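You operate a simulated robot arm through the tools that you are given. There is no shell and no other tool.

You run a simulated two-armed robot. Do the job below in one go: nothing can be reset, and whatever is moved stays where it is left.

## Task
Pick up the regulator with one hand, pass it to the other hand and put it on the lower shelf under the mill panel. Set down upright: regulator.

Only the result counts: the job must be done as asked and must still hold three seconds after the hand-in. Knocking over, shifting, dropping, spilling or breaking anything else fails it.

## Robot
Two 7-joint arms with two-finger parallel grippers on one trunk, on a base that moves. Base frame: it is fixed to the floor where the robot stands at the start and does not move with it; the origin is under the middle of the robot, x ahead of it, y to its left, z up. Lengths are in m, angles in degrees, forces in N, time in s.
The left shoulder is at the start at [0.11, 0.169, 1.486], the right one opposite. With the tool pointing down near the work surface each hand reaches from about 0.1 to 0.66 m from the robot's upright axis, wherever it stands, measured 20 degrees to its own side. Places, roughly: lower shelf under the mill panel [-4, -1.2, 0.5]; regulator [-2.5, -2, 0.75]. Payload 1.57 kg a hand.
The TCP of each hand is the grasp point between the finger pads, 0.03 m short of the fingertips. In the tool frame z runs along the fingers and y along their closing line. The gripper opens to 0.08 m. The fingers are 0.017 m wide and 0.012 m thick; the gripper's body (0.04 by 0.082 m) begins 0.08 m behind the TCP.
Orientation is that of the tool frame in the base frame, as a unit quaternion [w, x, y, z]. With the fingers straight down and closing along the base's y, the tool's x points along the base's -x, its y along +y and its z along -z.

## Interface
- The arms move only by the tool move_arm. It takes "left_plan", "right_plan" or both (then of equal length, played together; a hand with none holds still); each is text: rows parted by semicolons, each of 7 numbers parted by spaces: the closure in counts, from 0 (fully open) to 255 (shut), then the shift along the tool's x, y, z in units of 20 mm (1.0 is 20 mm), then the turn, a rotation vector about the tool's x, y, z in units of 4 degrees (1.0 is 4 degrees). In form: grip dx dy dz rx ry rz; .... A call has 1 to 20 rows; each row shifts and turns the commanded pose from where the row before left it, along the tool's axes as they then stand. A call with a number of a shift or a turn outside -1 to 1 is refused whole. A row lasts 0.2 s, in which the tool goes at most 0.05 m and 8.6 degrees; a call with a longer step from one row to the next is refused whole, and so is a gripper value outside its range. Where a pose cannot be reached the arm comes as near as it can. A force on the tool above 40 N (or 10 N above the force at the start of the call, whichever is more), or a blocked arm, ends the call early, and 0.2 s more pass. The fingers move at their own pace (about 0.072 m/s each) and stop on an object; they squeeze with about 36 N. The grip force told is the motor's: it shows also when the fingers shut on nothing. Time passes only in rows, and 0.2 s behind the last, so rows that do not move let the fingers close. The reply holds the time, the measured pose of the TCP, the force on the tool along the base axes, the opening and the grip force, in the units named above and with some noise, with the torque about the TCP (base axes, N m) and any sound that the robot's microphone picked up, and new pictures: "views" is both (left out), scene, wrist or none (wrist: the cameras of the hands that moved).
- Cameras (640 x 400 px; columns grow to the right, rows downward): "scene" is now at [0.1663, -0.0085, 1.6622]; the picture's right is [0.02, -1.00, 0.00], its down [-0.74, -0.01, -0.67] and it looks along [0.67, 0.01, -0.74] (base axes); focal length 268 px, centre (320, 200). "left" rides on the left gripper at [0.072, 0.006, -0.122] in its tool frame; the picture's right is [-0.09, 1.00, 0.00], its down [-0.84, -0.08, -0.54] and it looks along [-0.54, -0.05, 0.84] (tool axes); focal length 238 px, centre (320, 200). "right" rides on the right gripper at [0.072, -0.007, -0.122] in its tool frame; the picture's right is [0.09, 1.00, 0.00], its down [-0.84, 0.08, -0.54] and it looks along [-0.54, 0.05, 0.84] (tool axes); focal length 238 px, centre (320, 200). There is no depth. A picture from a camera that has moved, and an enlarged one, comes with that camera's place and axes in the base frame and with its lens. The place of the scene camera against the robot may be out by one fixed shift of up to 0.018 m in any direction.
- move_column(by): slides the trunk up (or, below 0, down) by that many m; the arms and the scene camera ride with it, the base frame stays. It gives what a move gives, with no picture.
- base_move(legs): drives the robot by 1 to 6 legs, each [ahead, left, turn to the left] in m, m and degrees, along the robot's own axes; the way and the turn of a leg run together, so that a leg with both is an arc; at most 1.5 m and 180 degrees a leg. The arms and the cameras ride along, it lands a little off, and it stops where it bumps. It gives what a move gives, and a new picture of the scene camera.
- aim_head(pan, tilt): turns the head with the scene camera to pan (to the left, within 86 degrees either way) and tilt (down, from -29 to 69), counted from straight ahead of the robot. It gives what a move gives, and a new picture of the scene camera.
- zoom(camera, box): a new picture of the part [left, top, right, bottom] of that camera's present view, enlarged. No time passes.
- finish_job(): hands the job in; it is judged then, once.

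Nothing tells you exact positions but the pictures and the camera data. Unless the task says otherwise, let go and move clear before handing in.

The tools are called after ">>>" as name(argument=value, ...) on one line, values as JSON. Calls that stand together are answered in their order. move_arm: Moves the arms, as the interface text tells. Its arguments: {"type":"object","properties":{"left_plan":{"type":"string"},"right_plan":{"type":"string"},"views":{"type":"string","enum":["both","scene","wrist","none"]}},"required":[]} The other tools are called the same way: move_column (by) moves the trunk up or down; base_move (legs) drives the base; aim_head (pan, tilt) turns the head that bears the scene camera; zoom (camera, box) takes an enlarged picture of a part of a camera's view; finish_job () hands the job in.

At the start:

```text
clock: 0.0
left_position: [0.6703, 0.2384, 0.9821]
left_tcp_rot: [-0.001, 0.001, 1.0, 0.0]
left_wrist_force: [0.8, -0.5, 0.4]
left_moment: [-0.01, 0.01, 0.01]
left_opening: 0.08
left_grasp_force: 0.1
right_position: [0.6292, -0.2608, 1.0026]
right_tcp_rot: [-0.001, 0.0, 1.0, 0.0]
right_wrist_force: [0.1, -0.2, -1.5]
right_moment: [0.01, 0.0, 0.04]
right_opening: 0.0798
right_grasp_force: 0.0
trunk travel left (down, up): [-0.8, 0.09]
robot x, y, heading: [0.0012, -0.0028, -0.0]
head pan, tilt (commanded): [1.0, 48.1]
```

scene: 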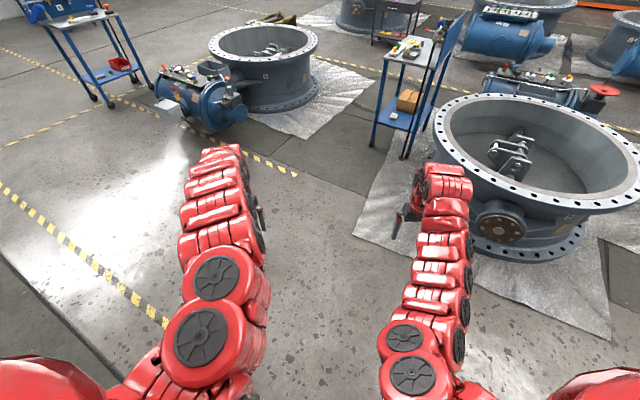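
right: 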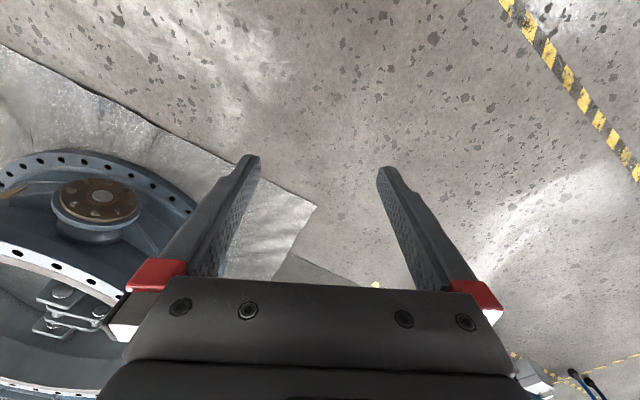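
left: 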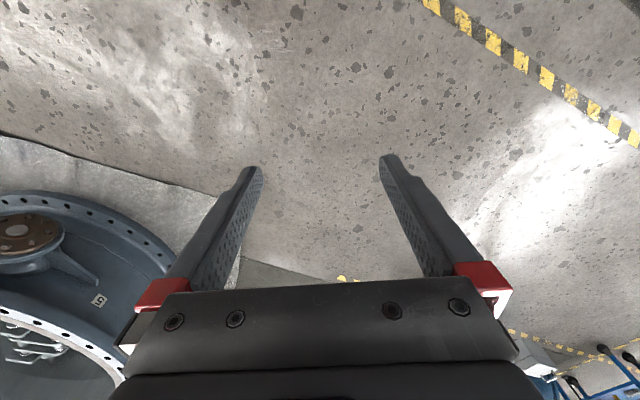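

The scene ahead shows a workshop floor with flanged rings and carts. The targets (regulator near [-2.5, -2, 0.75], shelf near [-4, -1.2, 0.5]) are behind me, so I look around with the head before driving.

>>> aim_head(pan=-86, tilt=20)

>>> aim_head(pan=86, tilt=20)

```text
clock: 1.6
left_position: [0.6708, 0.239, 0.9802]
left_tcp_rot: [0.0, 0.001, 1.0, 0.001]
left_wrist_force: [-0.7, -0.1, -0.4]
left_moment: [0.01, 0.02, -0.02]
left_opening: 0.0799
left_grasp_force: 0.1
right_position: [0.6293, -0.2615, 1.0022]
right_tcp_rot: [-0.001, -0.002, 1.0, -0.001]
right_wrist_force: [0.8, 0.4, -0.2]
right_moment: [0.0, -0.02, 0.01]
right_opening: 0.08
right_grasp_force: 0.0
trunk travel left (down, up): [-0.8, 0.09]
robot x, y, heading: [-0.0017, -0.0002, -0.2]
head pan, tilt (commanded): [-85.9, 20.0]
camera scene: at [0.0942, -0.1028, 1.7051], right [-1.0, -0.07, 0.0], down [-0.02, 0.34, -0.94], along [0.07, -0.94, -0.34], focal length 268 px, centre (320, 200)
```

scene: 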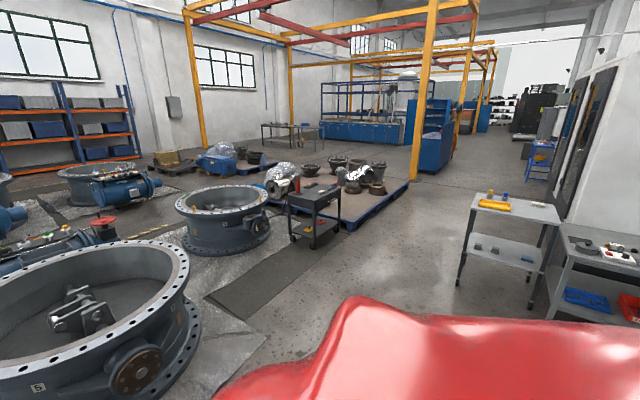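

```text
clock: 4.2
left_position: [0.6707, 0.2388, 0.9812]
left_tcp_rot: [0.0, 0.001, 1.0, 0.002]
left_wrist_force: [-1.1, -0.7, 0.4]
left_moment: [-0.02, -0.02, -0.01]
left_opening: 0.08
left_grasp_force: 0.0
right_position: [0.6285, -0.2611, 1.0022]
right_tcp_rot: [-0.001, -0.001, 1.0, 0.0]
right_wrist_force: [-0.1, -0.7, 0.3]
right_moment: [-0.02, 0.02, 0.02]
right_opening: 0.0799
right_grasp_force: 0.0
trunk travel left (down, up): [-0.8, 0.09]
robot x, y, heading: [0.0008, -0.0027, 0.1]
head pan, tilt (commanded): [85.9, 20.0]
camera scene: at [0.0942, 0.083, 1.7052], right [1.0, -0.07, 0.0], down [-0.02, -0.34, -0.94], along [0.07, 0.94, -0.34], focal length 268 px, centre (320, 200)
```

scene: 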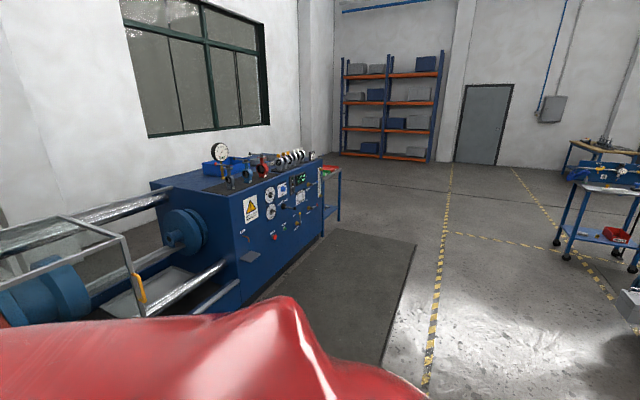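

A cart with parts stands to the rear right; the regulator should be there. I turn in place to the right to look at it.

>>> aim_head(pan=0, tilt=20)

>>> base_move(legs=[[0, 0, -140]])

```text
clock: 5.8
left_position: [0.6708, 0.2384, 0.9817]
left_tcp_rot: [0.0, 0.0, 1.0, 0.001]
left_wrist_force: [0.5, -0.3, -0.5]
left_moment: [-0.01, 0.02, 0.04]
left_opening: 0.0801
left_grasp_force: 0.1
right_position: [0.6298, -0.2615, 1.0039]
right_tcp_rot: [-0.001, 0.0, 1.0, 0.0]
right_wrist_force: [0.3, 0.1, -1.0]
right_moment: [0.01, -0.01, -0.02]
right_opening: 0.0802
right_grasp_force: 0.1
trunk travel left (down, up): [-0.8, 0.09]
robot x, y, heading: [-0.004, 0.0022, 0.2]
head pan, tilt (commanded): [0.0, 20.0]
camera scene: at [0.1807, -0.0098, 1.7051], right [0.0, -1.0, 0.0], down [-0.34, 0.0, -0.94], along [0.94, 0.0, -0.34], focal length 268 px, centre (320, 200)
```

scene: 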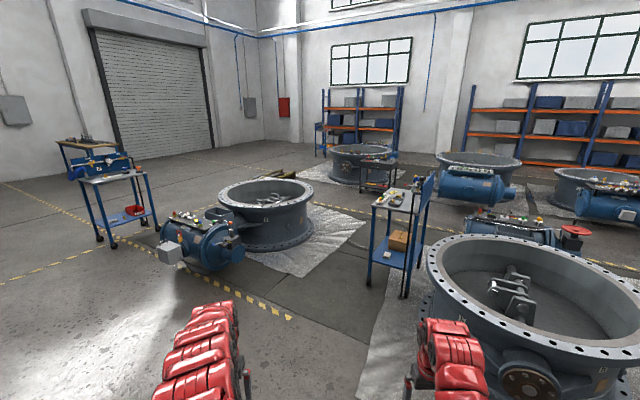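

```text
clock: 12.0
left_position: [-0.3584, -0.6155, 0.9808]
left_tcp_rot: [0.001, 0.94, 0.342, 0.0]
left_wrist_force: [-0.9, 0.8, 0.7]
left_moment: [-0.03, 0.02, -0.02]
left_opening: 0.0799
left_grasp_force: 0.0
right_position: [-0.6488, -0.2061, 1.0038]
right_tcp_rot: [0.0, 0.939, 0.344, 0.001]
right_wrist_force: [0.1, -0.6, 0.3]
right_moment: [-0.02, -0.01, -0.01]
right_opening: 0.0797
right_grasp_force: 0.0
trunk travel left (down, up): [-0.8, 0.09]
robot x, y, heading: [-0.0024, -0.0006, -139.8]
head pan, tilt (commanded): [0.0, 20.0]
camera scene: at [-0.1253, -0.1219, 1.7051], right [-0.65, 0.76, 0.0], down [0.26, 0.22, -0.94], along [-0.72, -0.61, -0.34], focal length 268 px, centre (320, 200)
```

scene: 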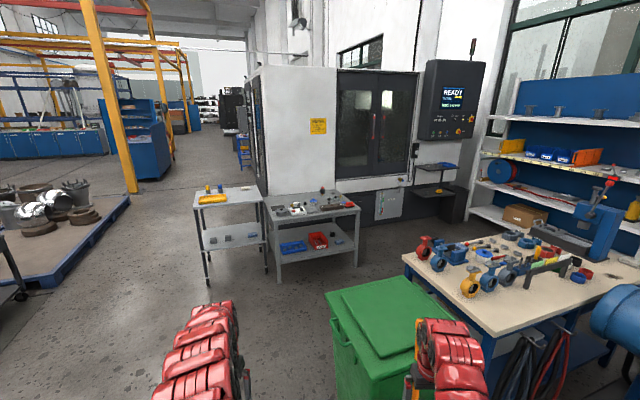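

I see a mill with a READY panel and two small shelves beneath it on the right, and a grey cart with parts on it in the middle. I zoom in on both.

>>> zoom(camera="scene", box=[250, 170, 370, 245])

>>> zoom(camera="scene", box=[380, 140, 500, 215])

```text
5.33 times, centred on (310, 208) of scene
camera zoom: at [-0.1253, -0.1219, 1.7051], right [-0.65, 0.76, 0.0], down [0.26, 0.22, -0.94], along [-0.72, -0.61, -0.34], focal length 1430 px, centre (373, 160)
```

zoom: 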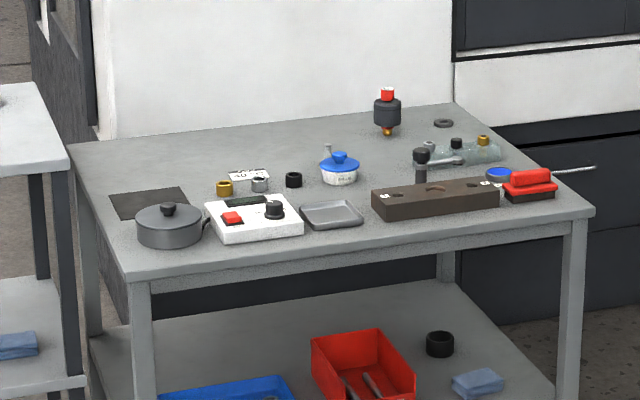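

```text
5.33 times, centred on (440, 178) of scene
camera zoom: at [-0.1253, -0.1219, 1.7051], right [-0.65, 0.76, 0.0], down [0.26, 0.22, -0.94], along [-0.72, -0.61, -0.34], focal length 1430 px, centre (-320, 320)
```

zoom: 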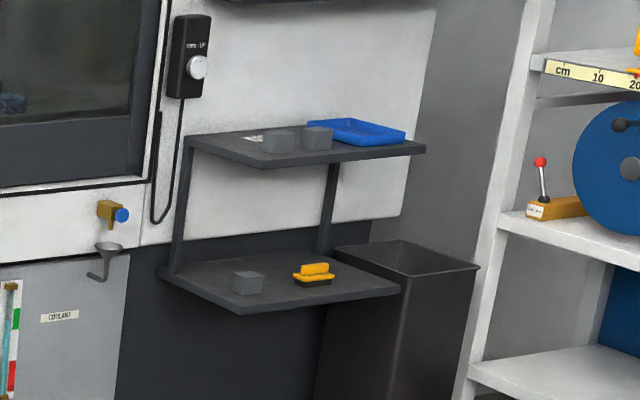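

The red-capped item near the back right corner of the cart is at about [-2.4, -2.0], so it is the likely regulator. I look at the floor around me (green bin, bench) before driving.

>>> aim_head(pan=-20, tilt=45)

>>> aim_head(pan=25, tilt=40)

```text
clock: 12.9
left_position: [-0.3575, -0.6151, 0.9811]
left_tcp_rot: [0.001, 0.939, 0.343, 0.001]
left_wrist_force: [-0.3, 0.2, -0.8]
left_moment: [0.01, -0.03, 0.02]
left_opening: 0.0801
left_grasp_force: 0.0
right_position: [-0.6491, -0.2061, 1.0035]
right_tcp_rot: [0.0, 0.939, 0.345, 0.001]
right_wrist_force: [-0.2, -0.8, 0.0]
right_moment: [0.01, 0.0, 0.0]
right_opening: 0.08
right_grasp_force: 0.0
trunk travel left (down, up): [-0.8, 0.09]
robot x, y, heading: [-0.0014, 0.0043, -139.9]
head pan, tilt (commanded): [-20.0, 45.0]
camera scene: at [-0.1304, -0.09, 1.6665], right [-0.35, 0.94, 0.0], down [0.66, 0.24, -0.71], along [-0.66, -0.24, -0.71], focal length 268 px, centre (320, 200)
```

scene: 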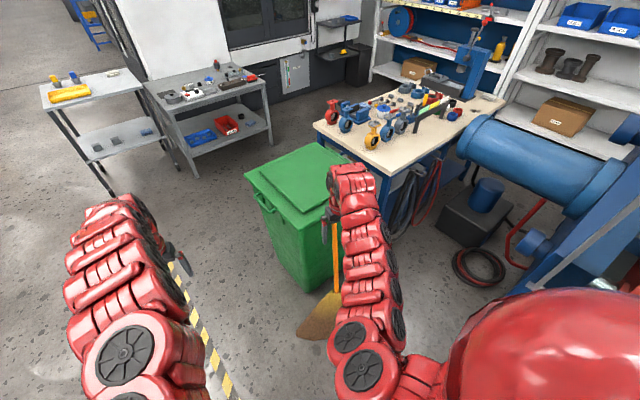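

```text
clock: 14.0
left_position: [-0.3588, -0.6145, 0.9802]
left_tcp_rot: [0.001, 0.939, 0.343, 0.0]
left_wrist_force: [-1.7, 0.6, 1.0]
left_moment: [0.0, 0.0, -0.07]
left_opening: 0.08
left_grasp_force: 0.3
right_position: [-0.6487, -0.2076, 1.0024]
right_tcp_rot: [0.0, 0.939, 0.345, 0.001]
right_wrist_force: [0.8, -0.1, 0.4]
right_moment: [-0.03, 0.01, -0.02]
right_opening: 0.0798
right_grasp_force: 0.0
trunk travel left (down, up): [-0.8, 0.09]
robot x, y, heading: [0.0008, 0.0002, -139.6]
head pan, tilt (commanded): [25.0, 40.0]
camera scene: at [-0.0899, -0.1389, 1.6737], right [-0.91, 0.42, 0.0], down [0.27, 0.58, -0.77], along [-0.32, -0.69, -0.64], focal length 268 px, centre (320, 200)
```

scene: 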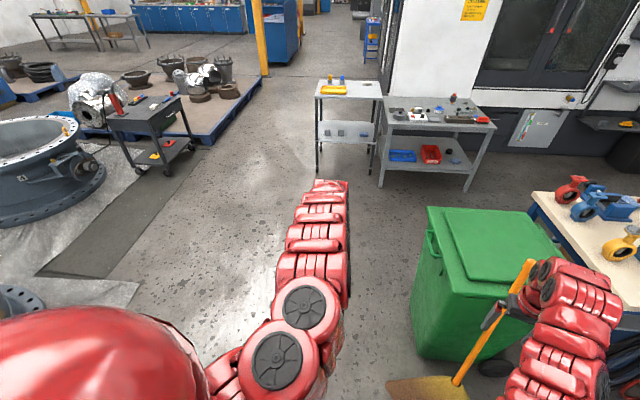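

The cart, bench, bin and mill are all aligned with a heading of about -120°. The aisle between the bench and cart is about 1 m wide, with the green bin on my right. I'll turn to -120°, drive forward to the left of the bin, and look again.

>>> base_move(legs=[[0, 0, 20], [0.9, 0.1, 0]])

>>> aim_head(pan=-30, tilt=35)

```text
clock: 19.8
left_position: [-0.4863, -1.5234, 0.9814]
left_tcp_rot: [0.002, 0.866, 0.501, 0.0]
left_wrist_force: [0.4, 0.2, 0.4]
left_moment: [-0.02, 0.01, 0.0]
left_opening: 0.0799
left_grasp_force: 0.2
right_position: [-0.8979, -1.2384, 1.0029]
right_tcp_rot: [0.0, 0.865, 0.502, 0.001]
right_wrist_force: [0.0, -0.4, -1.0]
right_moment: [0.03, 0.0, 0.01]
right_opening: 0.0797
right_grasp_force: 0.0
trunk travel left (down, up): [-0.8, 0.09]
robot x, y, heading: [-0.3579, -0.8242, -120.0]
head pan, tilt (commanded): [25.0, 40.0]
camera scene: at [-0.3977, -0.988, 1.6738], right [-1.0, 0.09, 0.0], down [0.05, 0.64, -0.77], along [-0.07, -0.76, -0.64], focal length 268 px, centre (320, 200)
```

scene: 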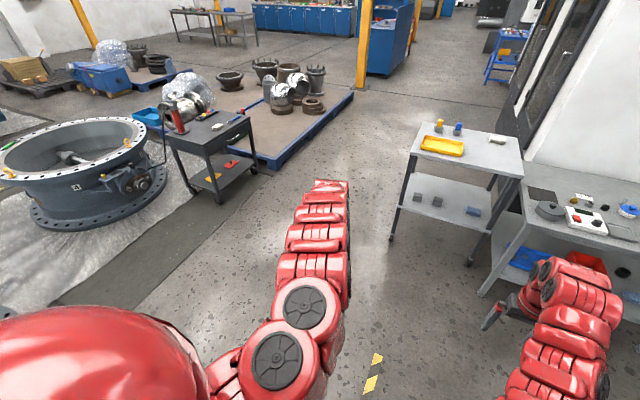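

```text
clock: 21.0
left_position: [-0.4852, -1.5246, 0.9812]
left_tcp_rot: [0.001, 0.866, 0.501, 0.0]
left_wrist_force: [-0.7, 0.7, 0.4]
left_moment: [0.01, 0.01, 0.01]
left_opening: 0.0801
left_grasp_force: 0.1
right_position: [-0.8963, -1.2395, 1.0031]
right_tcp_rot: [0.0, 0.865, 0.502, 0.001]
right_wrist_force: [-1.1, 0.5, -0.3]
right_moment: [-0.01, 0.04, -0.03]
right_opening: 0.0802
right_grasp_force: 0.1
trunk travel left (down, up): [-0.8, 0.09]
robot x, y, heading: [-0.3603, -0.8247, -119.8]
head pan, tilt (commanded): [-30.0, 35.0]
camera scene: at [-0.4668, -0.9479, 1.6813], right [-0.5, 0.86, 0.0], down [0.5, 0.29, -0.82], along [-0.71, -0.41, -0.57], focal length 268 px, centre (320, 200)
```

scene: 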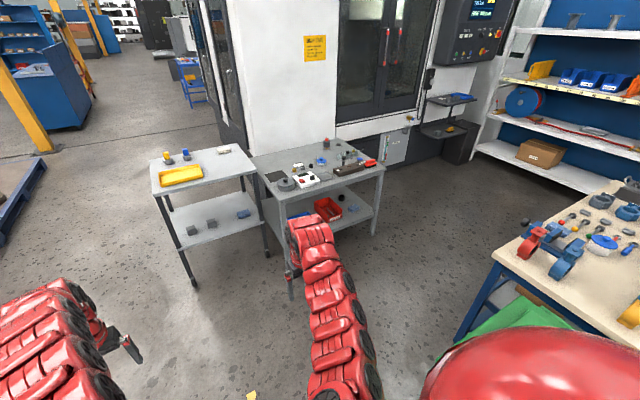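

I'm left of the bin with clear floor ahead. I drive forward into the aisle and then slide right, towards the far side of the cart.

>>> base_move(legs=[[0.97, 0, 0], [0, -0.8, 0]])

>>> aim_head(pan=-20, tilt=40)

```text
clock: 30.0
left_position: [-1.6651, -1.9749, 0.9814]
left_tcp_rot: [0.0, 0.868, 0.497, 0.001]
left_wrist_force: [-0.1, 0.2, -0.5]
left_moment: [-0.03, -0.03, -0.02]
left_opening: 0.08
left_grasp_force: 0.1
right_position: [-2.0772, -1.6861, 1.0042]
right_tcp_rot: [0.0, 0.867, 0.498, 0.0]
right_wrist_force: [0.5, -0.3, 0.2]
right_moment: [0.01, 0.03, 0.0]
right_opening: 0.0799
right_grasp_force: 0.0
trunk travel left (down, up): [-0.8, 0.09]
robot x, y, heading: [-1.5351, -1.2769, -120.3]
head pan, tilt (commanded): [-30.0, 35.0]
camera scene: at [-1.6439, -1.3974, 1.6813], right [-0.5, 0.87, 0.0], down [0.5, 0.28, -0.82], along [-0.71, -0.41, -0.57], focal length 268 px, centre (320, 200)
```

scene: 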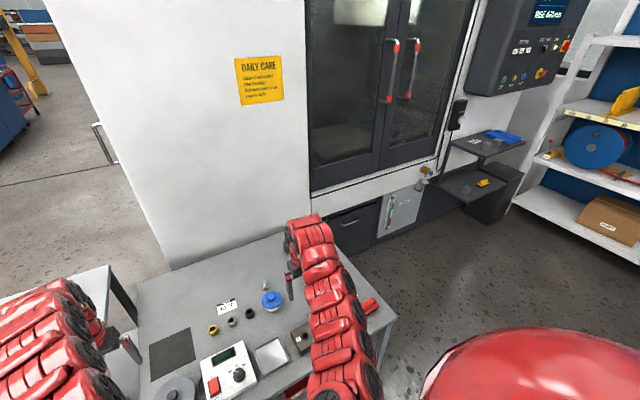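

```text
clock: 30.7
left_position: [-1.6668, -1.9732, 0.9806]
left_tcp_rot: [0.001, 0.868, 0.497, 0.0]
left_wrist_force: [-0.4, 0.5, 0.3]
left_moment: [0.01, 0.03, -0.01]
left_opening: 0.0801
left_grasp_force: 0.0
right_position: [-2.0775, -1.6862, 1.0029]
right_tcp_rot: [0.0, 0.867, 0.498, 0.001]
right_wrist_force: [0.0, 0.1, -0.7]
right_moment: [0.01, 0.0, 0.02]
right_opening: 0.0801
right_grasp_force: 0.0
trunk travel left (down, up): [-0.8, 0.09]
robot x, y, heading: [-1.5365, -1.2742, -120.2]
head pan, tilt (commanded): [-20.0, 40.0]
camera scene: at [-1.6333, -1.4077, 1.6738], right [-0.64, 0.77, 0.0], down [0.49, 0.41, -0.77], along [-0.59, -0.49, -0.64], focal length 268 px, centre (320, 200)
```

scene: 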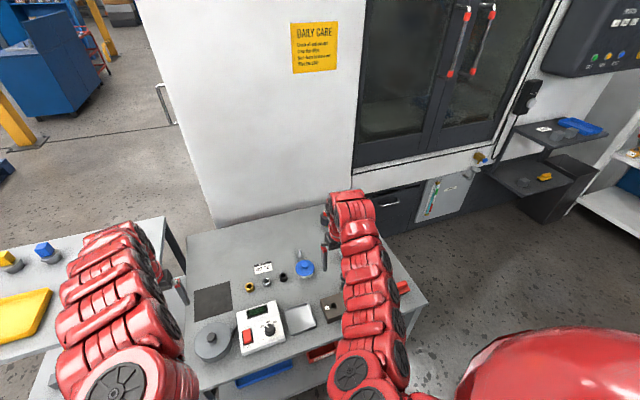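

The right arm blocks the view of the item. I look right at the bench edge before sliding further that way.

>>> aim_head(pan=-80, tilt=45)

>>> zoom(camera="right", box=[0, 0, 640, 400])

```text
clock: 32.0
left_position: [-1.6667, -1.974, 0.9805]
left_tcp_rot: [0.0, 0.868, 0.497, 0.0]
left_wrist_force: [-0.8, 0.2, -0.1]
left_moment: [0.01, 0.0, 0.01]
left_opening: 0.0802
left_grasp_force: 0.1
right_position: [-2.0767, -1.6861, 1.0031]
right_tcp_rot: [0.0, 0.867, 0.498, 0.001]
right_wrist_force: [0.0, -0.3, -0.3]
right_moment: [0.0, 0.03, 0.01]
right_opening: 0.0802
right_grasp_force: 0.0
trunk travel left (down, up): [-0.8, 0.09]
robot x, y, heading: [-1.5355, -1.2745, -120.5]
head pan, tilt (commanded): [-80.0, 45.0]
camera scene: at [-1.6439, -1.3255, 1.6665], right [0.35, 0.94, 0.0], down [0.66, -0.24, -0.71], along [-0.66, 0.24, -0.71], focal length 268 px, centre (320, 200)
```

scene: 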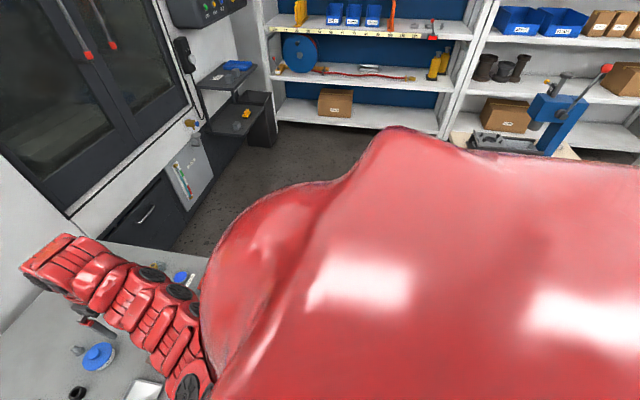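

```text
1.00 times, centred on (320, 200) of right (not enlarged: the box is as wide or as high as the picture)
camera zoom: at [-2.0464, -1.6207, 1.1258], right [0.91, -0.42, 0.0], down [-0.35, -0.76, 0.54], along [-0.23, -0.49, -0.84], focal length 238 px, centre (320, 200)
```

zoom: 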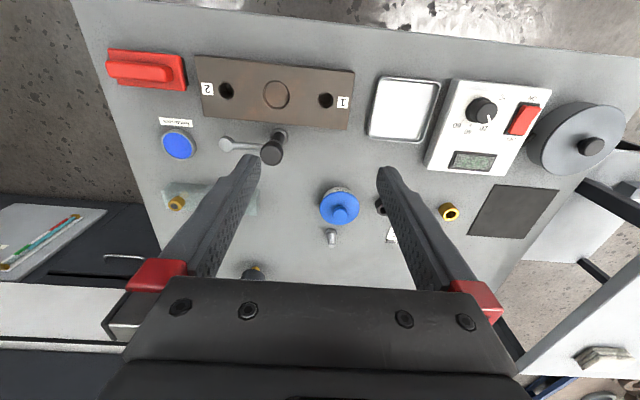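

The bench's far edge is about 0.5 m behind my axis line, so there is room to slide along the aisle. I slide right past the cart's right end so I can view the item from there.

>>> base_move(legs=[[0, -0.95, 0]])

>>> aim_head(pan=15, tilt=40)

```text
clock: 37.0
left_position: [-2.4814, -1.5009, 0.9811]
left_tcp_rot: [0.001, 0.867, 0.499, 0.0]
left_wrist_force: [0.2, -0.7, 0.2]
left_moment: [-0.02, 0.0, -0.03]
left_opening: 0.0801
left_grasp_force: 0.0
right_position: [-2.8923, -1.2141, 1.0031]
right_tcp_rot: [0.0, 0.866, 0.5, 0.001]
right_wrist_force: [-0.7, 0.4, -0.1]
right_moment: [-0.02, 0.01, 0.0]
right_opening: 0.0801
right_grasp_force: 0.0
trunk travel left (down, up): [-0.8, 0.09]
robot x, y, heading: [-2.3515, -0.8003, -119.9]
head pan, tilt (commanded): [-80.0, 45.0]
camera scene: at [-2.4606, -0.8515, 1.6665], right [0.34, 0.94, 0.0], down [0.66, -0.24, -0.71], along [-0.66, 0.24, -0.71], focal length 268 px, centre (320, 200)
```

scene: 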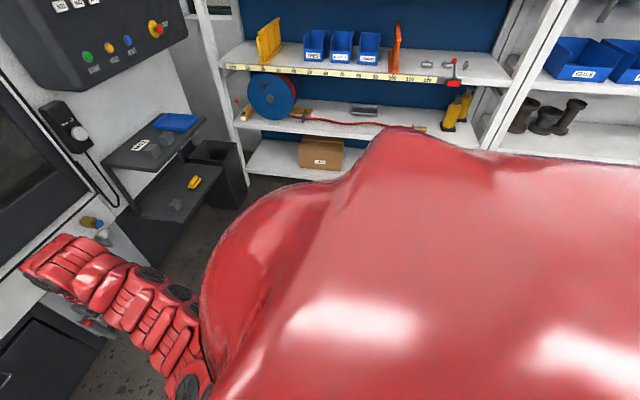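

```text
clock: 38.7
left_position: [-2.4807, -1.4993, 0.9807]
left_tcp_rot: [0.0, 0.867, 0.499, 0.001]
left_wrist_force: [0.0, -0.3, 0.5]
left_moment: [0.03, -0.03, -0.02]
left_opening: 0.0801
left_grasp_force: 0.0
right_position: [-2.8926, -1.2126, 1.0036]
right_tcp_rot: [0.0, 0.866, 0.5, 0.001]
right_wrist_force: [-0.3, -0.6, 0.0]
right_moment: [-0.02, 0.02, 0.0]
right_opening: 0.0798
right_grasp_force: 0.1
trunk travel left (down, up): [-0.8, 0.09]
robot x, y, heading: [-2.352, -0.7971, -119.9]
head pan, tilt (commanded): [15.0, 40.0]
camera scene: at [-2.4066, -0.9613, 1.6737], right [-0.97, 0.26, 0.0], down [0.17, 0.62, -0.77], along [-0.2, -0.74, -0.64], focal length 268 px, centre (320, 200)
```

scene: 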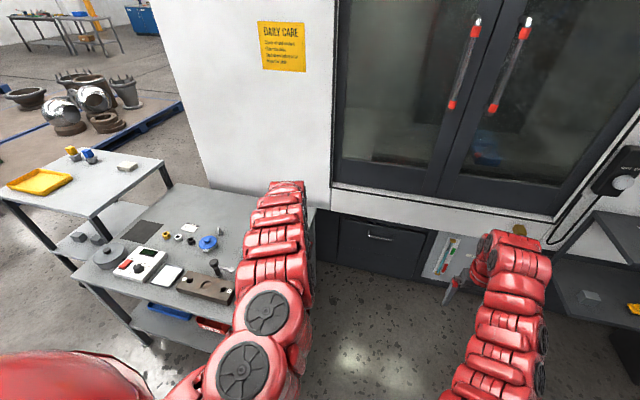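

The left arm now covers the item in the scene view, so I look with the left wrist camera.

>>> zoom(camera="left", box=[0, 0, 640, 400])

>>> aim_head(pan=40, tilt=40)

```text
1.00 times, centred on (320, 200) of left (not enlarged: the box is as wide or as high as the picture)
camera zoom: at [-2.44, -1.4404, 1.1034], right [0.82, -0.58, 0.0], down [-0.49, -0.68, 0.54], along [-0.31, -0.44, -0.84], focal length 238 px, centre (320, 200)
```

zoom: 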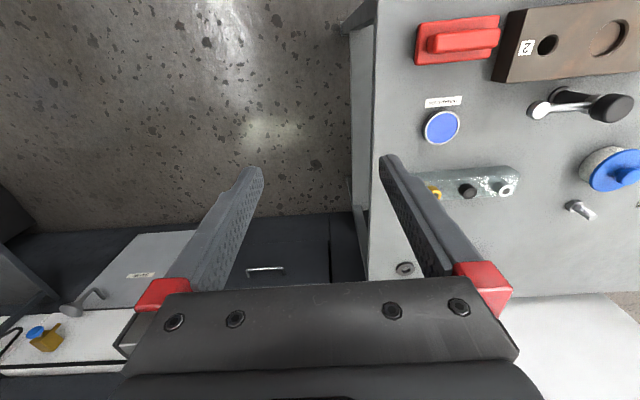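

```text
clock: 39.6
left_position: [-2.4803, -1.5, 0.9812]
left_tcp_rot: [0.002, 0.867, 0.499, -0.001]
left_wrist_force: [0.1, -0.6, 0.4]
left_moment: [0.0, -0.02, -0.02]
left_opening: 0.0801
left_grasp_force: 0.1
right_position: [-2.8923, -1.2147, 1.0029]
right_tcp_rot: [-0.001, 0.866, 0.5, 0.0]
right_wrist_force: [0.1, 0.0, 0.6]
right_moment: [0.04, -0.03, 0.02]
right_opening: 0.0802
right_grasp_force: 0.1
trunk travel left (down, up): [-0.8, 0.09]
robot x, y, heading: [-2.3528, -0.7989, -119.7]
head pan, tilt (commanded): [40.0, 40.0]
camera scene: at [-2.3698, -0.963, 1.6737], right [-0.99, -0.17, 0.0], down [-0.11, 0.63, -0.77], along [0.13, -0.75, -0.64], focal length 268 px, centre (320, 200)
```

scene: 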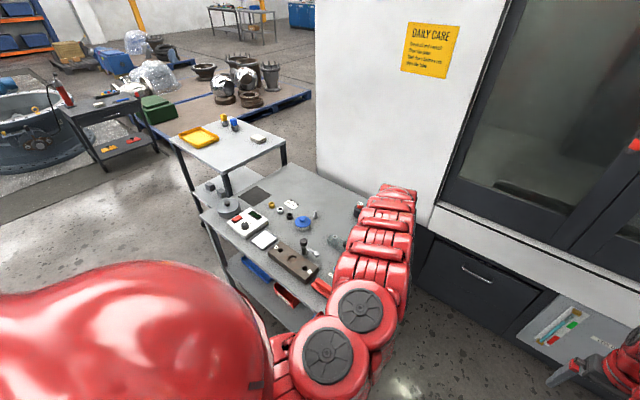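

The item is just behind the left forearm at about pixel (358, 210). I zoom in there, then tilt the head down to see my own base footprint.

>>> zoom(camera="scene", box=[290, 170, 410, 245])

>>> aim_head(pan=0, tilt=69)

```text
5.33 times, centred on (350, 208) of scene
camera zoom: at [-2.3698, -0.963, 1.6737], right [-0.99, -0.17, 0.0], down [-0.11, 0.63, -0.77], along [0.13, -0.75, -0.64], focal length 1430 px, centre (160, 160)
```

zoom: 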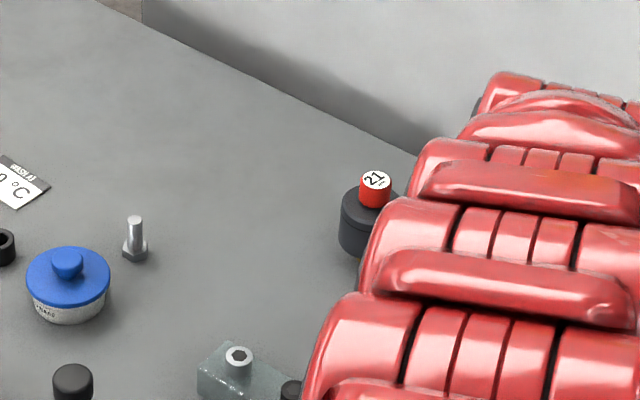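

```text
clock: 40.6
left_position: [-2.4804, -1.4991, 0.9801]
left_tcp_rot: [0.001, 0.867, 0.499, 0.0]
left_wrist_force: [-0.5, -0.1, 0.1]
left_moment: [-0.05, 0.01, 0.01]
left_opening: 0.0799
left_grasp_force: 0.2
right_position: [-2.8925, -1.2141, 1.0033]
right_tcp_rot: [-0.001, 0.866, 0.5, 0.001]
right_wrist_force: [0.2, -0.3, 0.5]
right_moment: [-0.03, 0.0, -0.01]
right_opening: 0.0799
right_grasp_force: 0.0
trunk travel left (down, up): [-0.8, 0.09]
robot x, y, heading: [-2.3503, -0.7997, -120.3]
head pan, tilt (commanded): [0.0, 68.8]
camera scene: at [-2.4124, -0.9277, 1.6376], right [-0.87, 0.5, 0.0], down [0.47, 0.81, -0.36], along [-0.18, -0.31, -0.93], focal length 268 px, centre (320, 200)
```

scene: 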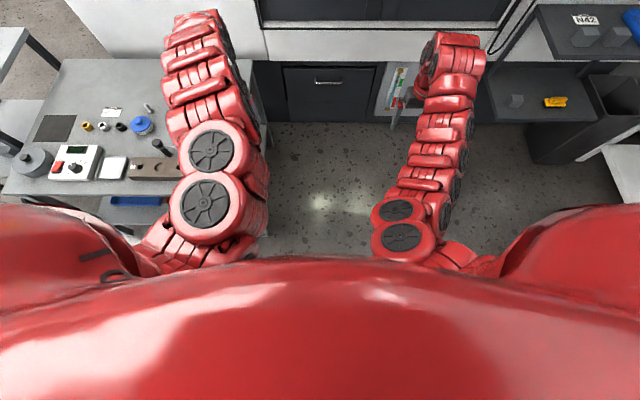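

The item reads "21" on a red knob on a dark body, and I place its top at about [-2.40, -1.985, 0.80]. I move the left hand inward and back so the camera can see the item fully.

>>> move_arm(left_plan="0 1 -1 -0.5 0 0 0; 0 1 -1 -0.5 0 0 0; 0 1 -1 -0.5 0 0 0; 0 1 -1 -0.5 0 0 0; 0 1 -1 -0.5 0 0 0; 0 1 -1 -0.5 0 0 0; 0 1 -1 -0.5 0 0 0; 0 1 0 -0.5 0 0 0; 0 1 0 0 0 0 0; 0 1 0 0 0 0 0", views="none")

>>> aim_head(pan=25, tilt=38)

```text
clock: 42.8
left_position: [-2.5936, -1.3833, 1.0114]
left_tcp_rot: [0.001, 0.866, 0.5, 0.001]
left_wrist_force: [-0.1, -0.1, -0.7]
left_moment: [-0.01, -0.03, 0.0]
left_opening: 0.0799
left_grasp_force: 0.2
left hand out of reach, approached as far as the arm can: row 3, 4, 5, 6, 7, 8, 9, 10
right_position: [-2.8913, -1.213, 1.0032]
right_tcp_rot: [0.0, 0.866, 0.501, 0.001]
right_wrist_force: [0.5, 0.0, 0.2]
right_moment: [-0.01, -0.01, -0.01]
right_opening: 0.0804
right_grasp_force: 0.1
trunk travel left (down, up): [-0.8, 0.09]
robot x, y, heading: [-2.353, -0.8041, -119.8]
head pan, tilt (commanded): [0.0, 68.8]
```

```text
clock: 43.8
left_position: [-2.5934, -1.3826, 1.012]
left_tcp_rot: [0.0, 0.866, 0.5, 0.001]
left_wrist_force: [0.2, 0.4, -0.2]
left_moment: [0.01, 0.02, -0.01]
left_opening: 0.0802
left_grasp_force: 0.1
right_position: [-2.8916, -1.2129, 1.0037]
right_tcp_rot: [-0.001, 0.866, 0.499, 0.0]
right_wrist_force: [0.0, 0.5, 0.1]
right_moment: [0.0, 0.0, 0.0]
right_opening: 0.0799
right_grasp_force: 0.1
trunk travel left (down, up): [-0.8, 0.09]
robot x, y, heading: [-2.3549, -0.8, -120.0]
head pan, tilt (commanded): [25.0, 38.0]
camera scene: at [-2.3922, -0.9651, 1.6767], right [-1.0, 0.09, 0.0], down [0.05, 0.61, -0.79], along [-0.07, -0.78, -0.62], focal length 268 px, centre (320, 200)
```

scene: 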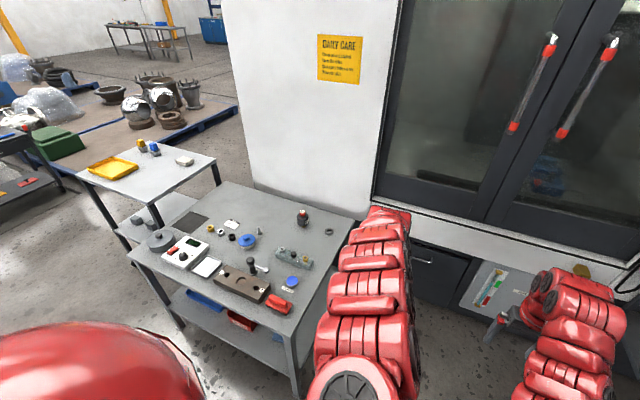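

The item is now in clear view at about (303, 217). I zoom in to identify it and its fittings.

>>> zoom(camera="scene", box=[270, 195, 350, 245])

>>> zoom(camera="scene", box=[210, 200, 330, 275])

```text
8.00 times, centred on (310, 220) of scene
camera zoom: at [-2.3922, -0.9651, 1.6767], right [-1.0, 0.09, 0.0], down [0.05, 0.61, -0.79], along [-0.07, -0.78, -0.62], focal length 2146 px, centre (400, 40)
```

zoom: 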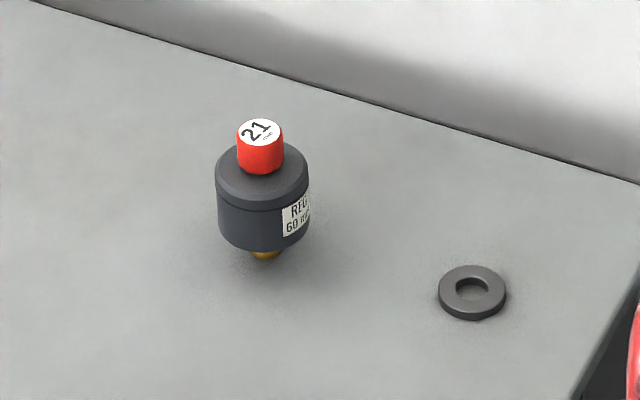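

```text
5.33 times, centred on (270, 238) of scene
camera zoom: at [-2.3922, -0.9651, 1.6767], right [-1.0, 0.09, 0.0], down [0.05, 0.61, -0.79], along [-0.07, -0.78, -0.62], focal length 1430 px, centre (587, 0)
```

zoom: 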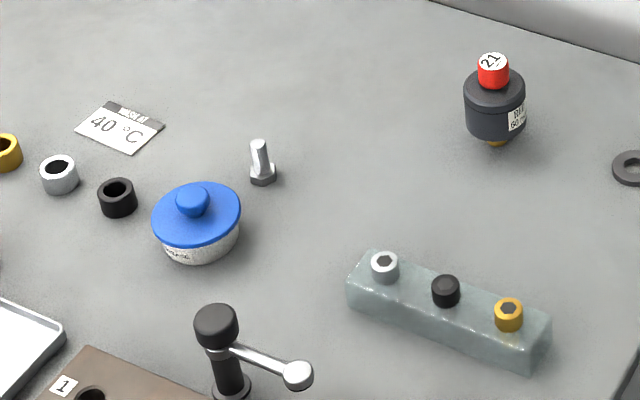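

This is the regulator: its label starts "REG", with a red knob about 30 mm across, a dark body about 60 mm across, standing on a small brass stub. My plan is left hand on the knob from above, right hand on the body for placing. I drive closer beside the cart's right end and turn left towards the item.

>>> base_move(legs=[[0.35, -0.08, 0]])

```text
clock: 46.1
left_position: [-2.8377, -1.6431, 1.0114]
left_tcp_rot: [0.001, 0.867, 0.499, 0.0]
left_wrist_force: [1.0, -1.1, 0.6]
left_moment: [-0.01, 0.01, 0.0]
left_opening: 0.0797
left_grasp_force: 0.1
right_position: [-3.137, -1.4725, 1.0027]
right_tcp_rot: [0.0, 0.866, 0.499, 0.001]
right_wrist_force: [-0.6, -0.1, 0.3]
right_moment: [0.03, 0.0, 0.0]
right_opening: 0.08
right_grasp_force: 0.0
trunk travel left (down, up): [-0.8, 0.09]
robot x, y, heading: [-2.5969, -1.058, -120.4]
head pan, tilt (commanded): [25.0, 38.0]
camera scene: at [-2.6356, -1.2244, 1.6768], right [-1.0, 0.09, 0.0], down [0.06, 0.61, -0.79], along [-0.07, -0.78, -0.62], focal length 268 px, centre (320, 200)
```

scene: 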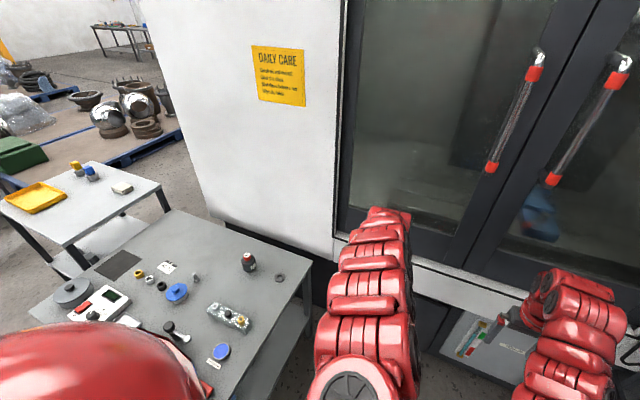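

I'm about 0.95 m from the regulator. I go a little further forward and turn left 30° to face it.

>>> base_move(legs=[[0.13, 0, 0], [0, 0, 30]])

>>> aim_head(pan=15, tilt=45)

```text
clock: 48.9
left_position: [-2.584, -1.7992, 1.0113]
left_tcp_rot: [0.0, 0.71, 0.704, 0.002]
left_wrist_force: [-0.4, 0.2, 1.0]
left_moment: [0.0, 0.03, -0.02]
left_opening: 0.0799
left_grasp_force: 0.1
right_position: [-2.9273, -1.7979, 1.0033]
right_tcp_rot: [-0.001, 0.709, 0.705, 0.0]
right_wrist_force: [0.2, 0.3, -0.1]
right_moment: [0.02, 0.0, -0.01]
right_opening: 0.0801
right_grasp_force: 0.3
trunk travel left (down, up): [-0.8, 0.09]
robot x, y, heading: [-2.6604, -1.1707, -90.5]
head pan, tilt (commanded): [25.0, 38.0]
camera scene: at [-2.6185, -1.3414, 1.6767], right [-0.91, -0.42, 0.0], down [-0.26, 0.56, -0.79], along [0.33, -0.72, -0.62], focal length 268 px, centre (320, 200)
```

scene: 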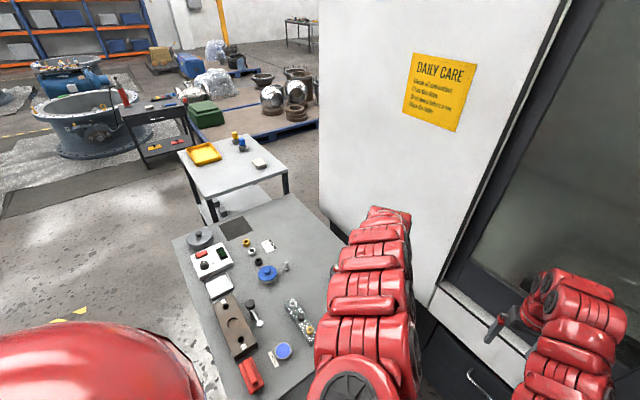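

```text
clock: 49.6
left_position: [-2.5825, -1.7994, 1.0112]
left_tcp_rot: [0.001, 0.711, 0.703, 0.001]
left_wrist_force: [-1.2, -0.5, 0.2]
left_moment: [0.0, -0.03, 0.0]
left_opening: 0.0799
left_grasp_force: 0.0
right_position: [-2.9267, -1.8005, 1.0039]
right_tcp_rot: [-0.001, 0.709, 0.705, 0.0]
right_wrist_force: [-0.6, 0.7, 0.8]
right_moment: [0.01, -0.02, -0.01]
right_opening: 0.0799
right_grasp_force: 0.0
trunk travel left (down, up): [-0.8, 0.09]
robot x, y, heading: [-2.6597, -1.1734, -90.6]
head pan, tilt (commanded): [15.0, 45.0]
camera scene: at [-2.6336, -1.3417, 1.6665], right [-0.97, -0.25, 0.0], down [-0.18, 0.68, -0.71], along [0.18, -0.68, -0.71], focal length 268 px, centre (320, 200)
```

scene: 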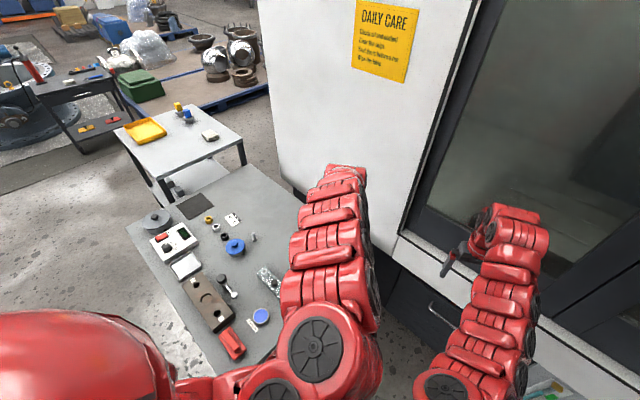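

The regulator is now about 0.81 m ahead and 0.27 m to my left. I'll extend the left hand out and up, then lower the trunk in steps for reach. First a small test move.

>>> move_arm(left_plan="0 -1 0 0 0 0 0; 0 -1 0 0 0 0 0", views="none")

```text
clock: 50.2
left_position: [-2.584, -1.8411, 1.0104]
left_tcp_rot: [-0.001, 0.711, 0.703, 0.002]
left_wrist_force: [0.1, -0.2, 0.3]
left_moment: [0.03, -0.03, 0.02]
left_opening: 0.08
left_grasp_force: 0.1
right_position: [-2.9282, -1.7992, 1.0029]
right_tcp_rot: [-0.001, 0.71, 0.704, 0.0]
right_wrist_force: [0.6, -0.3, 0.0]
right_moment: [0.0, -0.04, 0.03]
right_opening: 0.0798
right_grasp_force: 0.2
trunk travel left (down, up): [-0.8, 0.09]
robot x, y, heading: [-2.6613, -1.1731, -90.4]
head pan, tilt (commanded): [15.0, 45.0]
```

Moves start from the reached pose, which is what I wanted. I extend the left hand forward, left and up.

>>> move_arm(left_plan="0 -0.5 1 -0.6 0 0 0; 0 -0.5 1 -0.6 0 0 0; 0 -0.5 1 -0.6 0 0 0; 0 -0.5 1 -0.6 0 0 0; 0 -0.5 1 -0.6 0 0 0", views="none")

>>> move_column(by=-0.1)

```text
clock: 51.4
left_position: [-2.4847, -1.8914, 1.0702]
left_tcp_rot: [0.0, 0.711, 0.703, 0.002]
left_wrist_force: [-0.7, 0.4, -0.1]
left_moment: [0.02, 0.03, 0.0]
left_opening: 0.0798
left_grasp_force: 0.1
right_position: [-2.9282, -1.7991, 1.0033]
right_tcp_rot: [-0.001, 0.709, 0.705, -0.001]
right_wrist_force: [0.4, -0.4, 0.2]
right_moment: [-0.03, -0.02, 0.01]
right_opening: 0.0799
right_grasp_force: 0.1
trunk travel left (down, up): [-0.8, 0.09]
robot x, y, heading: [-2.6644, -1.1683, -90.5]
head pan, tilt (commanded): [15.0, 45.0]
```

```text
clock: 52.7
left_position: [-2.486, -1.8901, 0.9697]
left_tcp_rot: [0.001, 0.71, 0.704, 0.001]
left_wrist_force: [-0.7, 0.0, -0.1]
left_moment: [0.0, -0.02, 0.02]
left_opening: 0.0798
left_grasp_force: 0.0
right_position: [-2.9266, -1.8002, 0.9035]
right_tcp_rot: [-0.001, 0.709, 0.705, 0.0]
right_wrist_force: [-0.3, 1.3, 0.0]
right_moment: [-0.03, 0.0, 0.04]
right_opening: 0.08
right_grasp_force: 0.1
trunk travel left (down, up): [-0.7, 0.19]
robot x, y, heading: [-2.6608, -1.1737, -90.7]
head pan, tilt (commanded): [15.0, 45.0]
```

Tracking well. I raise the left hand again and look through its camera.

>>> move_arm(left_plan="0 -0.2 0 -1 0 0 0; 0 -0.2 0 -1 0 0 0; 0 -0.2 0 -1 0 0 0; 0 -0.2 0 -1 0 0 0", views="wrist")

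>>> move_column(by=-0.1)

```text
clock: 53.7
left_position: [-2.4834, -1.9018, 1.0476]
left_tcp_rot: [0.0, 0.711, 0.703, 0.001]
left_wrist_force: [0.4, -0.6, -0.2]
left_moment: [-0.03, 0.03, -0.03]
left_opening: 0.0801
left_grasp_force: 0.0
left hand out of reach, approached as far as the arm can: row 4
right_position: [-2.9279, -1.7981, 0.9041]
right_tcp_rot: [-0.001, 0.71, 0.704, 0.001]
right_wrist_force: [-0.5, 0.2, 0.2]
right_moment: [0.01, 0.0, 0.07]
right_opening: 0.0801
right_grasp_force: 0.0
trunk travel left (down, up): [-0.7, 0.19]
robot x, y, heading: [-2.6639, -1.1715, -90.5]
head pan, tilt (commanded): [15.0, 45.0]
camera left: at [-2.4777, -1.8291, 1.171], right [0.99, -0.1, 0.0], down [-0.09, -0.84, 0.54], along [-0.05, -0.54, -0.84], focal length 238 px, centre (320, 200)
```

left: 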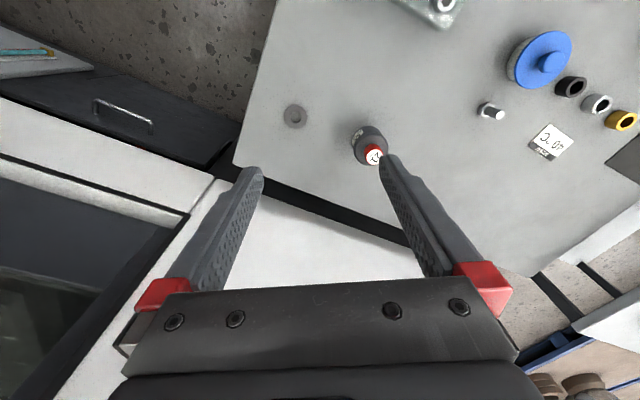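

```text
clock: 55.0
left_position: [-2.4839, -1.9027, 0.9483]
left_tcp_rot: [0.0, 0.71, 0.704, 0.0]
left_wrist_force: [0.7, 0.2, 0.7]
left_moment: [0.0, -0.02, 0.0]
left_opening: 0.0799
left_grasp_force: 0.2
right_position: [-2.928, -1.8, 0.8039]
right_tcp_rot: [-0.001, 0.71, 0.705, 0.0]
right_wrist_force: [-0.7, -0.1, -0.3]
right_moment: [0.0, 0.01, 0.04]
right_opening: 0.0797
right_grasp_force: 0.1
trunk travel left (down, up): [-0.6, 0.29]
robot x, y, heading: [-2.6623, -1.1771, -90.4]
head pan, tilt (commanded): [15.0, 45.0]
```

The regulator appears in the left wrist view; I compute its axis at about (-2.404, -1.991). I extend a bit further, then lower the trunk once more.

>>> move_arm(left_plan="0 -1 0 -1 0 0 0; 0 -1 0 -1 0 0 0; 0 -0.5 0 -0.5 0 0 0", views="none")

>>> move_column(by=-0.1)

```text
clock: 55.8
left_position: [-2.4817, -1.8983, 0.9806]
left_tcp_rot: [-0.001, 0.71, 0.704, 0.001]
left_wrist_force: [0.1, 0.2, 0.5]
left_moment: [-0.02, -0.02, 0.02]
left_opening: 0.0798
left_grasp_force: 0.0
left hand out of reach, approached as far as the arm can: row 1, 2, 3
right_position: [-2.9264, -1.8007, 0.8024]
right_tcp_rot: [-0.001, 0.71, 0.705, 0.001]
right_wrist_force: [0.0, -1.3, 0.2]
right_moment: [0.02, 0.03, 0.03]
right_opening: 0.08
right_grasp_force: 0.0
trunk travel left (down, up): [-0.6, 0.29]
robot x, y, heading: [-2.6598, -1.1722, -90.7]
head pan, tilt (commanded): [15.0, 45.0]
```

```text
clock: 57.2
left_position: [-2.4824, -1.898, 0.8812]
left_tcp_rot: [0.001, 0.71, 0.704, 0.001]
left_wrist_force: [-0.8, 0.1, -1.0]
left_moment: [0.03, 0.01, -0.01]
left_opening: 0.0799
left_grasp_force: 0.1
right_position: [-2.9272, -1.7993, 0.7032]
right_tcp_rot: [-0.001, 0.71, 0.704, 0.0]
right_wrist_force: [0.1, -0.2, 0.4]
right_moment: [0.03, 0.01, -0.02]
right_opening: 0.08
right_grasp_force: 0.0
trunk travel left (down, up): [-0.5, 0.39]
robot x, y, heading: [-2.66, -1.172, -90.6]
head pan, tilt (commanded): [15.0, 45.0]
```

The arm hits a wrist limit when going higher, so I stay at this height (tips about 5 cm above the knob). I move the hand forward and left over the regulator.

>>> move_arm(left_plan="0 -1 1 0 0 0 0; 0 -1 1 0 0 0 0; 0 -1 1 0 0 0 0; 0 -1 0.7 0 0 0 0", views="both")

```text
clock: 58.2
left_position: [-2.4527, -1.8995, 0.8758]
left_tcp_rot: [0.001, 0.71, 0.704, 0.001]
left_wrist_force: [0.3, -0.5, 0.1]
left_moment: [0.02, -0.02, 0.01]
left_opening: 0.0802
left_grasp_force: 0.0
left hand out of reach, approached as far as the arm can: row 1, 2, 3, 4
right_position: [-2.9281, -1.8004, 0.7029]
right_tcp_rot: [0.0, 0.709, 0.705, 0.0]
right_wrist_force: [-0.3, -0.6, -0.5]
right_moment: [0.0, 0.01, -0.01]
right_opening: 0.0799
right_grasp_force: 0.1
trunk travel left (down, up): [-0.5, 0.39]
robot x, y, heading: [-2.6605, -1.1715, -90.4]
head pan, tilt (commanded): [15.0, 45.0]
camera scene: at [-2.6339, -1.3421, 1.3664], right [-0.97, -0.25, 0.0], down [-0.18, 0.68, -0.71], along [0.18, -0.68, -0.71], focal length 268 px, centre (320, 200)
camera left: at [-2.446, -1.8263, 0.999], right [0.99, -0.1, 0.0], down [-0.09, -0.84, 0.54], along [-0.05, -0.54, -0.84], focal length 238 px, centre (320, 200)
```

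scene: 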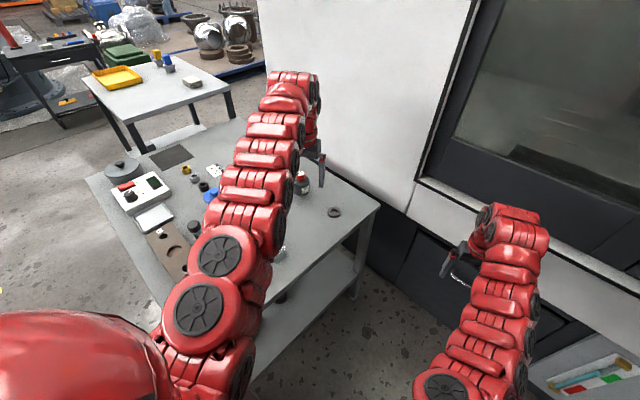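
left: 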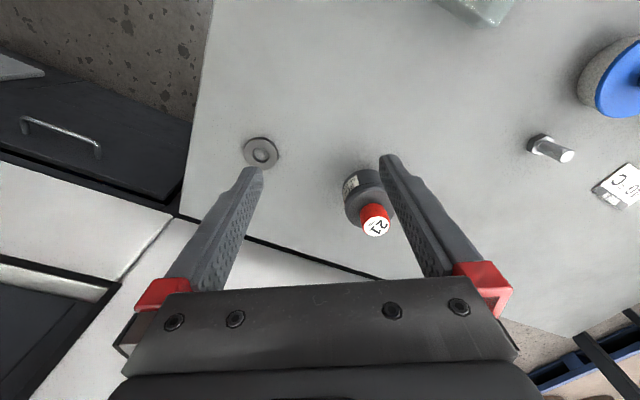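

Tool-down reach tops out at about 0.73 m ahead, and the regulator is at 0.82 m, so the base must come closer. Before that I tuck the right arm back and down so it stays clear of the mill, and pull the left hand back off the item.

>>> move_arm(left_plan="0 0.5 -0.5 0 0 0 0; 0 0.5 -0.5 0 0 0 0; 0 0.5 -0.5 0 0 0 0; 0 0.5 -0.5 0 0 0 0; 0 0 0 0 0 0 0; 0 0 0 0 0 0 0; 0 0 0 0 0 0 0; 0 0 0 0 0 0 0; 0 0 0 0 0 0 0; 0 0 0 0 0 0 0; 0 0 0 0 0 0 0; 0 0 0 0 0 0 0; 0 0 0 0 0 0 0; 0 0 0 0 0 0 0", right_plan="0 0 0 1 0 0 0; 0 0 0 1 0 0 0; 0 0 0 1 0 0 0; 0 0 0 1 0 0 0; 0 0 0 1 0 0 0; 0 0 0 1 0 0 0; 0 1 0 1 0 0 0; 0 1 0 1 0 0 0; 0 1 0 0 0 0 0; 0 1 0 0 0 0 0; 0 1 0 0 0 0 0; 0 1 0 0 0 0 0; 0 1 0 0 0 0 0; 0 1 0 0 0 0 0", views="scene")

```text
clock: 61.2
left_position: [-2.4916, -1.8565, 0.8769]
left_tcp_rot: [0.001, 0.71, 0.704, 0.001]
left_wrist_force: [-0.6, -0.1, 0.5]
left_moment: [-0.04, 0.01, 0.02]
left_opening: 0.08
left_grasp_force: 0.1
right_position: [-2.9256, -1.6384, 0.5426]
right_tcp_rot: [-0.001, 0.71, 0.705, 0.001]
right_wrist_force: [0.7, -0.3, 0.1]
right_moment: [0.01, -0.01, 0.01]
right_opening: 0.0799
right_grasp_force: 0.0
trunk travel left (down, up): [-0.5, 0.39]
robot x, y, heading: [-2.6651, -1.1698, -90.6]
head pan, tilt (commanded): [15.0, 45.0]
camera scene: at [-2.6339, -1.3413, 1.3665], right [-0.97, -0.25, 0.0], down [-0.18, 0.68, -0.71], along [0.18, -0.68, -0.71], focal length 268 px, centre (320, 200)
```

scene: 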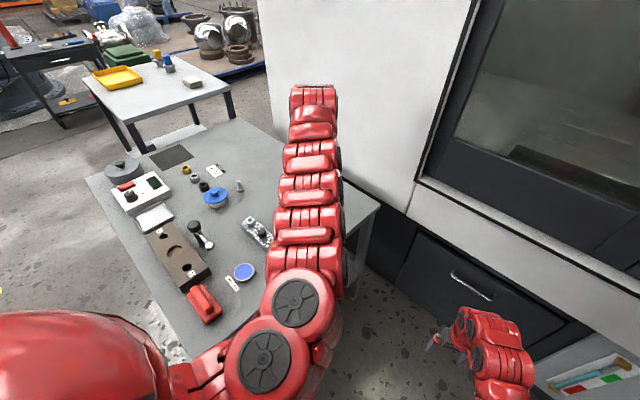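

The right arm is tucked. I strafe the base about 0.18 m towards the mill, parallel to the cart's side, keeping about 0.4 m from the cart edge.

>>> base_move(legs=[[0.156, -0.089, 0]])

```text
clock: 62.7
left_position: [-2.5863, -2.0145, 0.8752]
left_tcp_rot: [-0.001, 0.711, 0.703, 0.001]
left_wrist_force: [-0.9, 0.0, 0.6]
left_moment: [-0.02, -0.03, -0.04]
left_opening: 0.08
left_grasp_force: 0.1
right_position: [-3.0194, -1.7959, 0.5438]
right_tcp_rot: [-0.001, 0.711, 0.703, 0.0]
right_wrist_force: [-0.3, -0.4, -0.4]
right_moment: [0.02, 0.01, -0.01]
right_opening: 0.0799
right_grasp_force: 0.1
trunk travel left (down, up): [-0.5, 0.39]
robot x, y, heading: [-2.7513, -1.3343, -90.5]
head pan, tilt (commanded): [15.0, 45.0]
camera scene: at [-2.7268, -1.4992, 1.3664], right [-0.97, -0.25, 0.0], down [-0.18, 0.69, -0.71], along [0.18, -0.68, -0.71], focal length 268 px, centre (320, 200)
```

scene: 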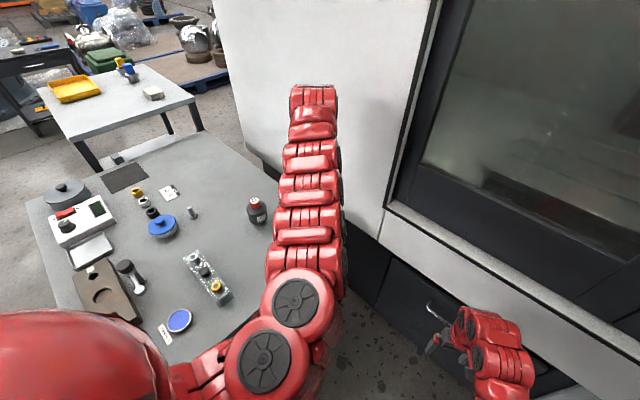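

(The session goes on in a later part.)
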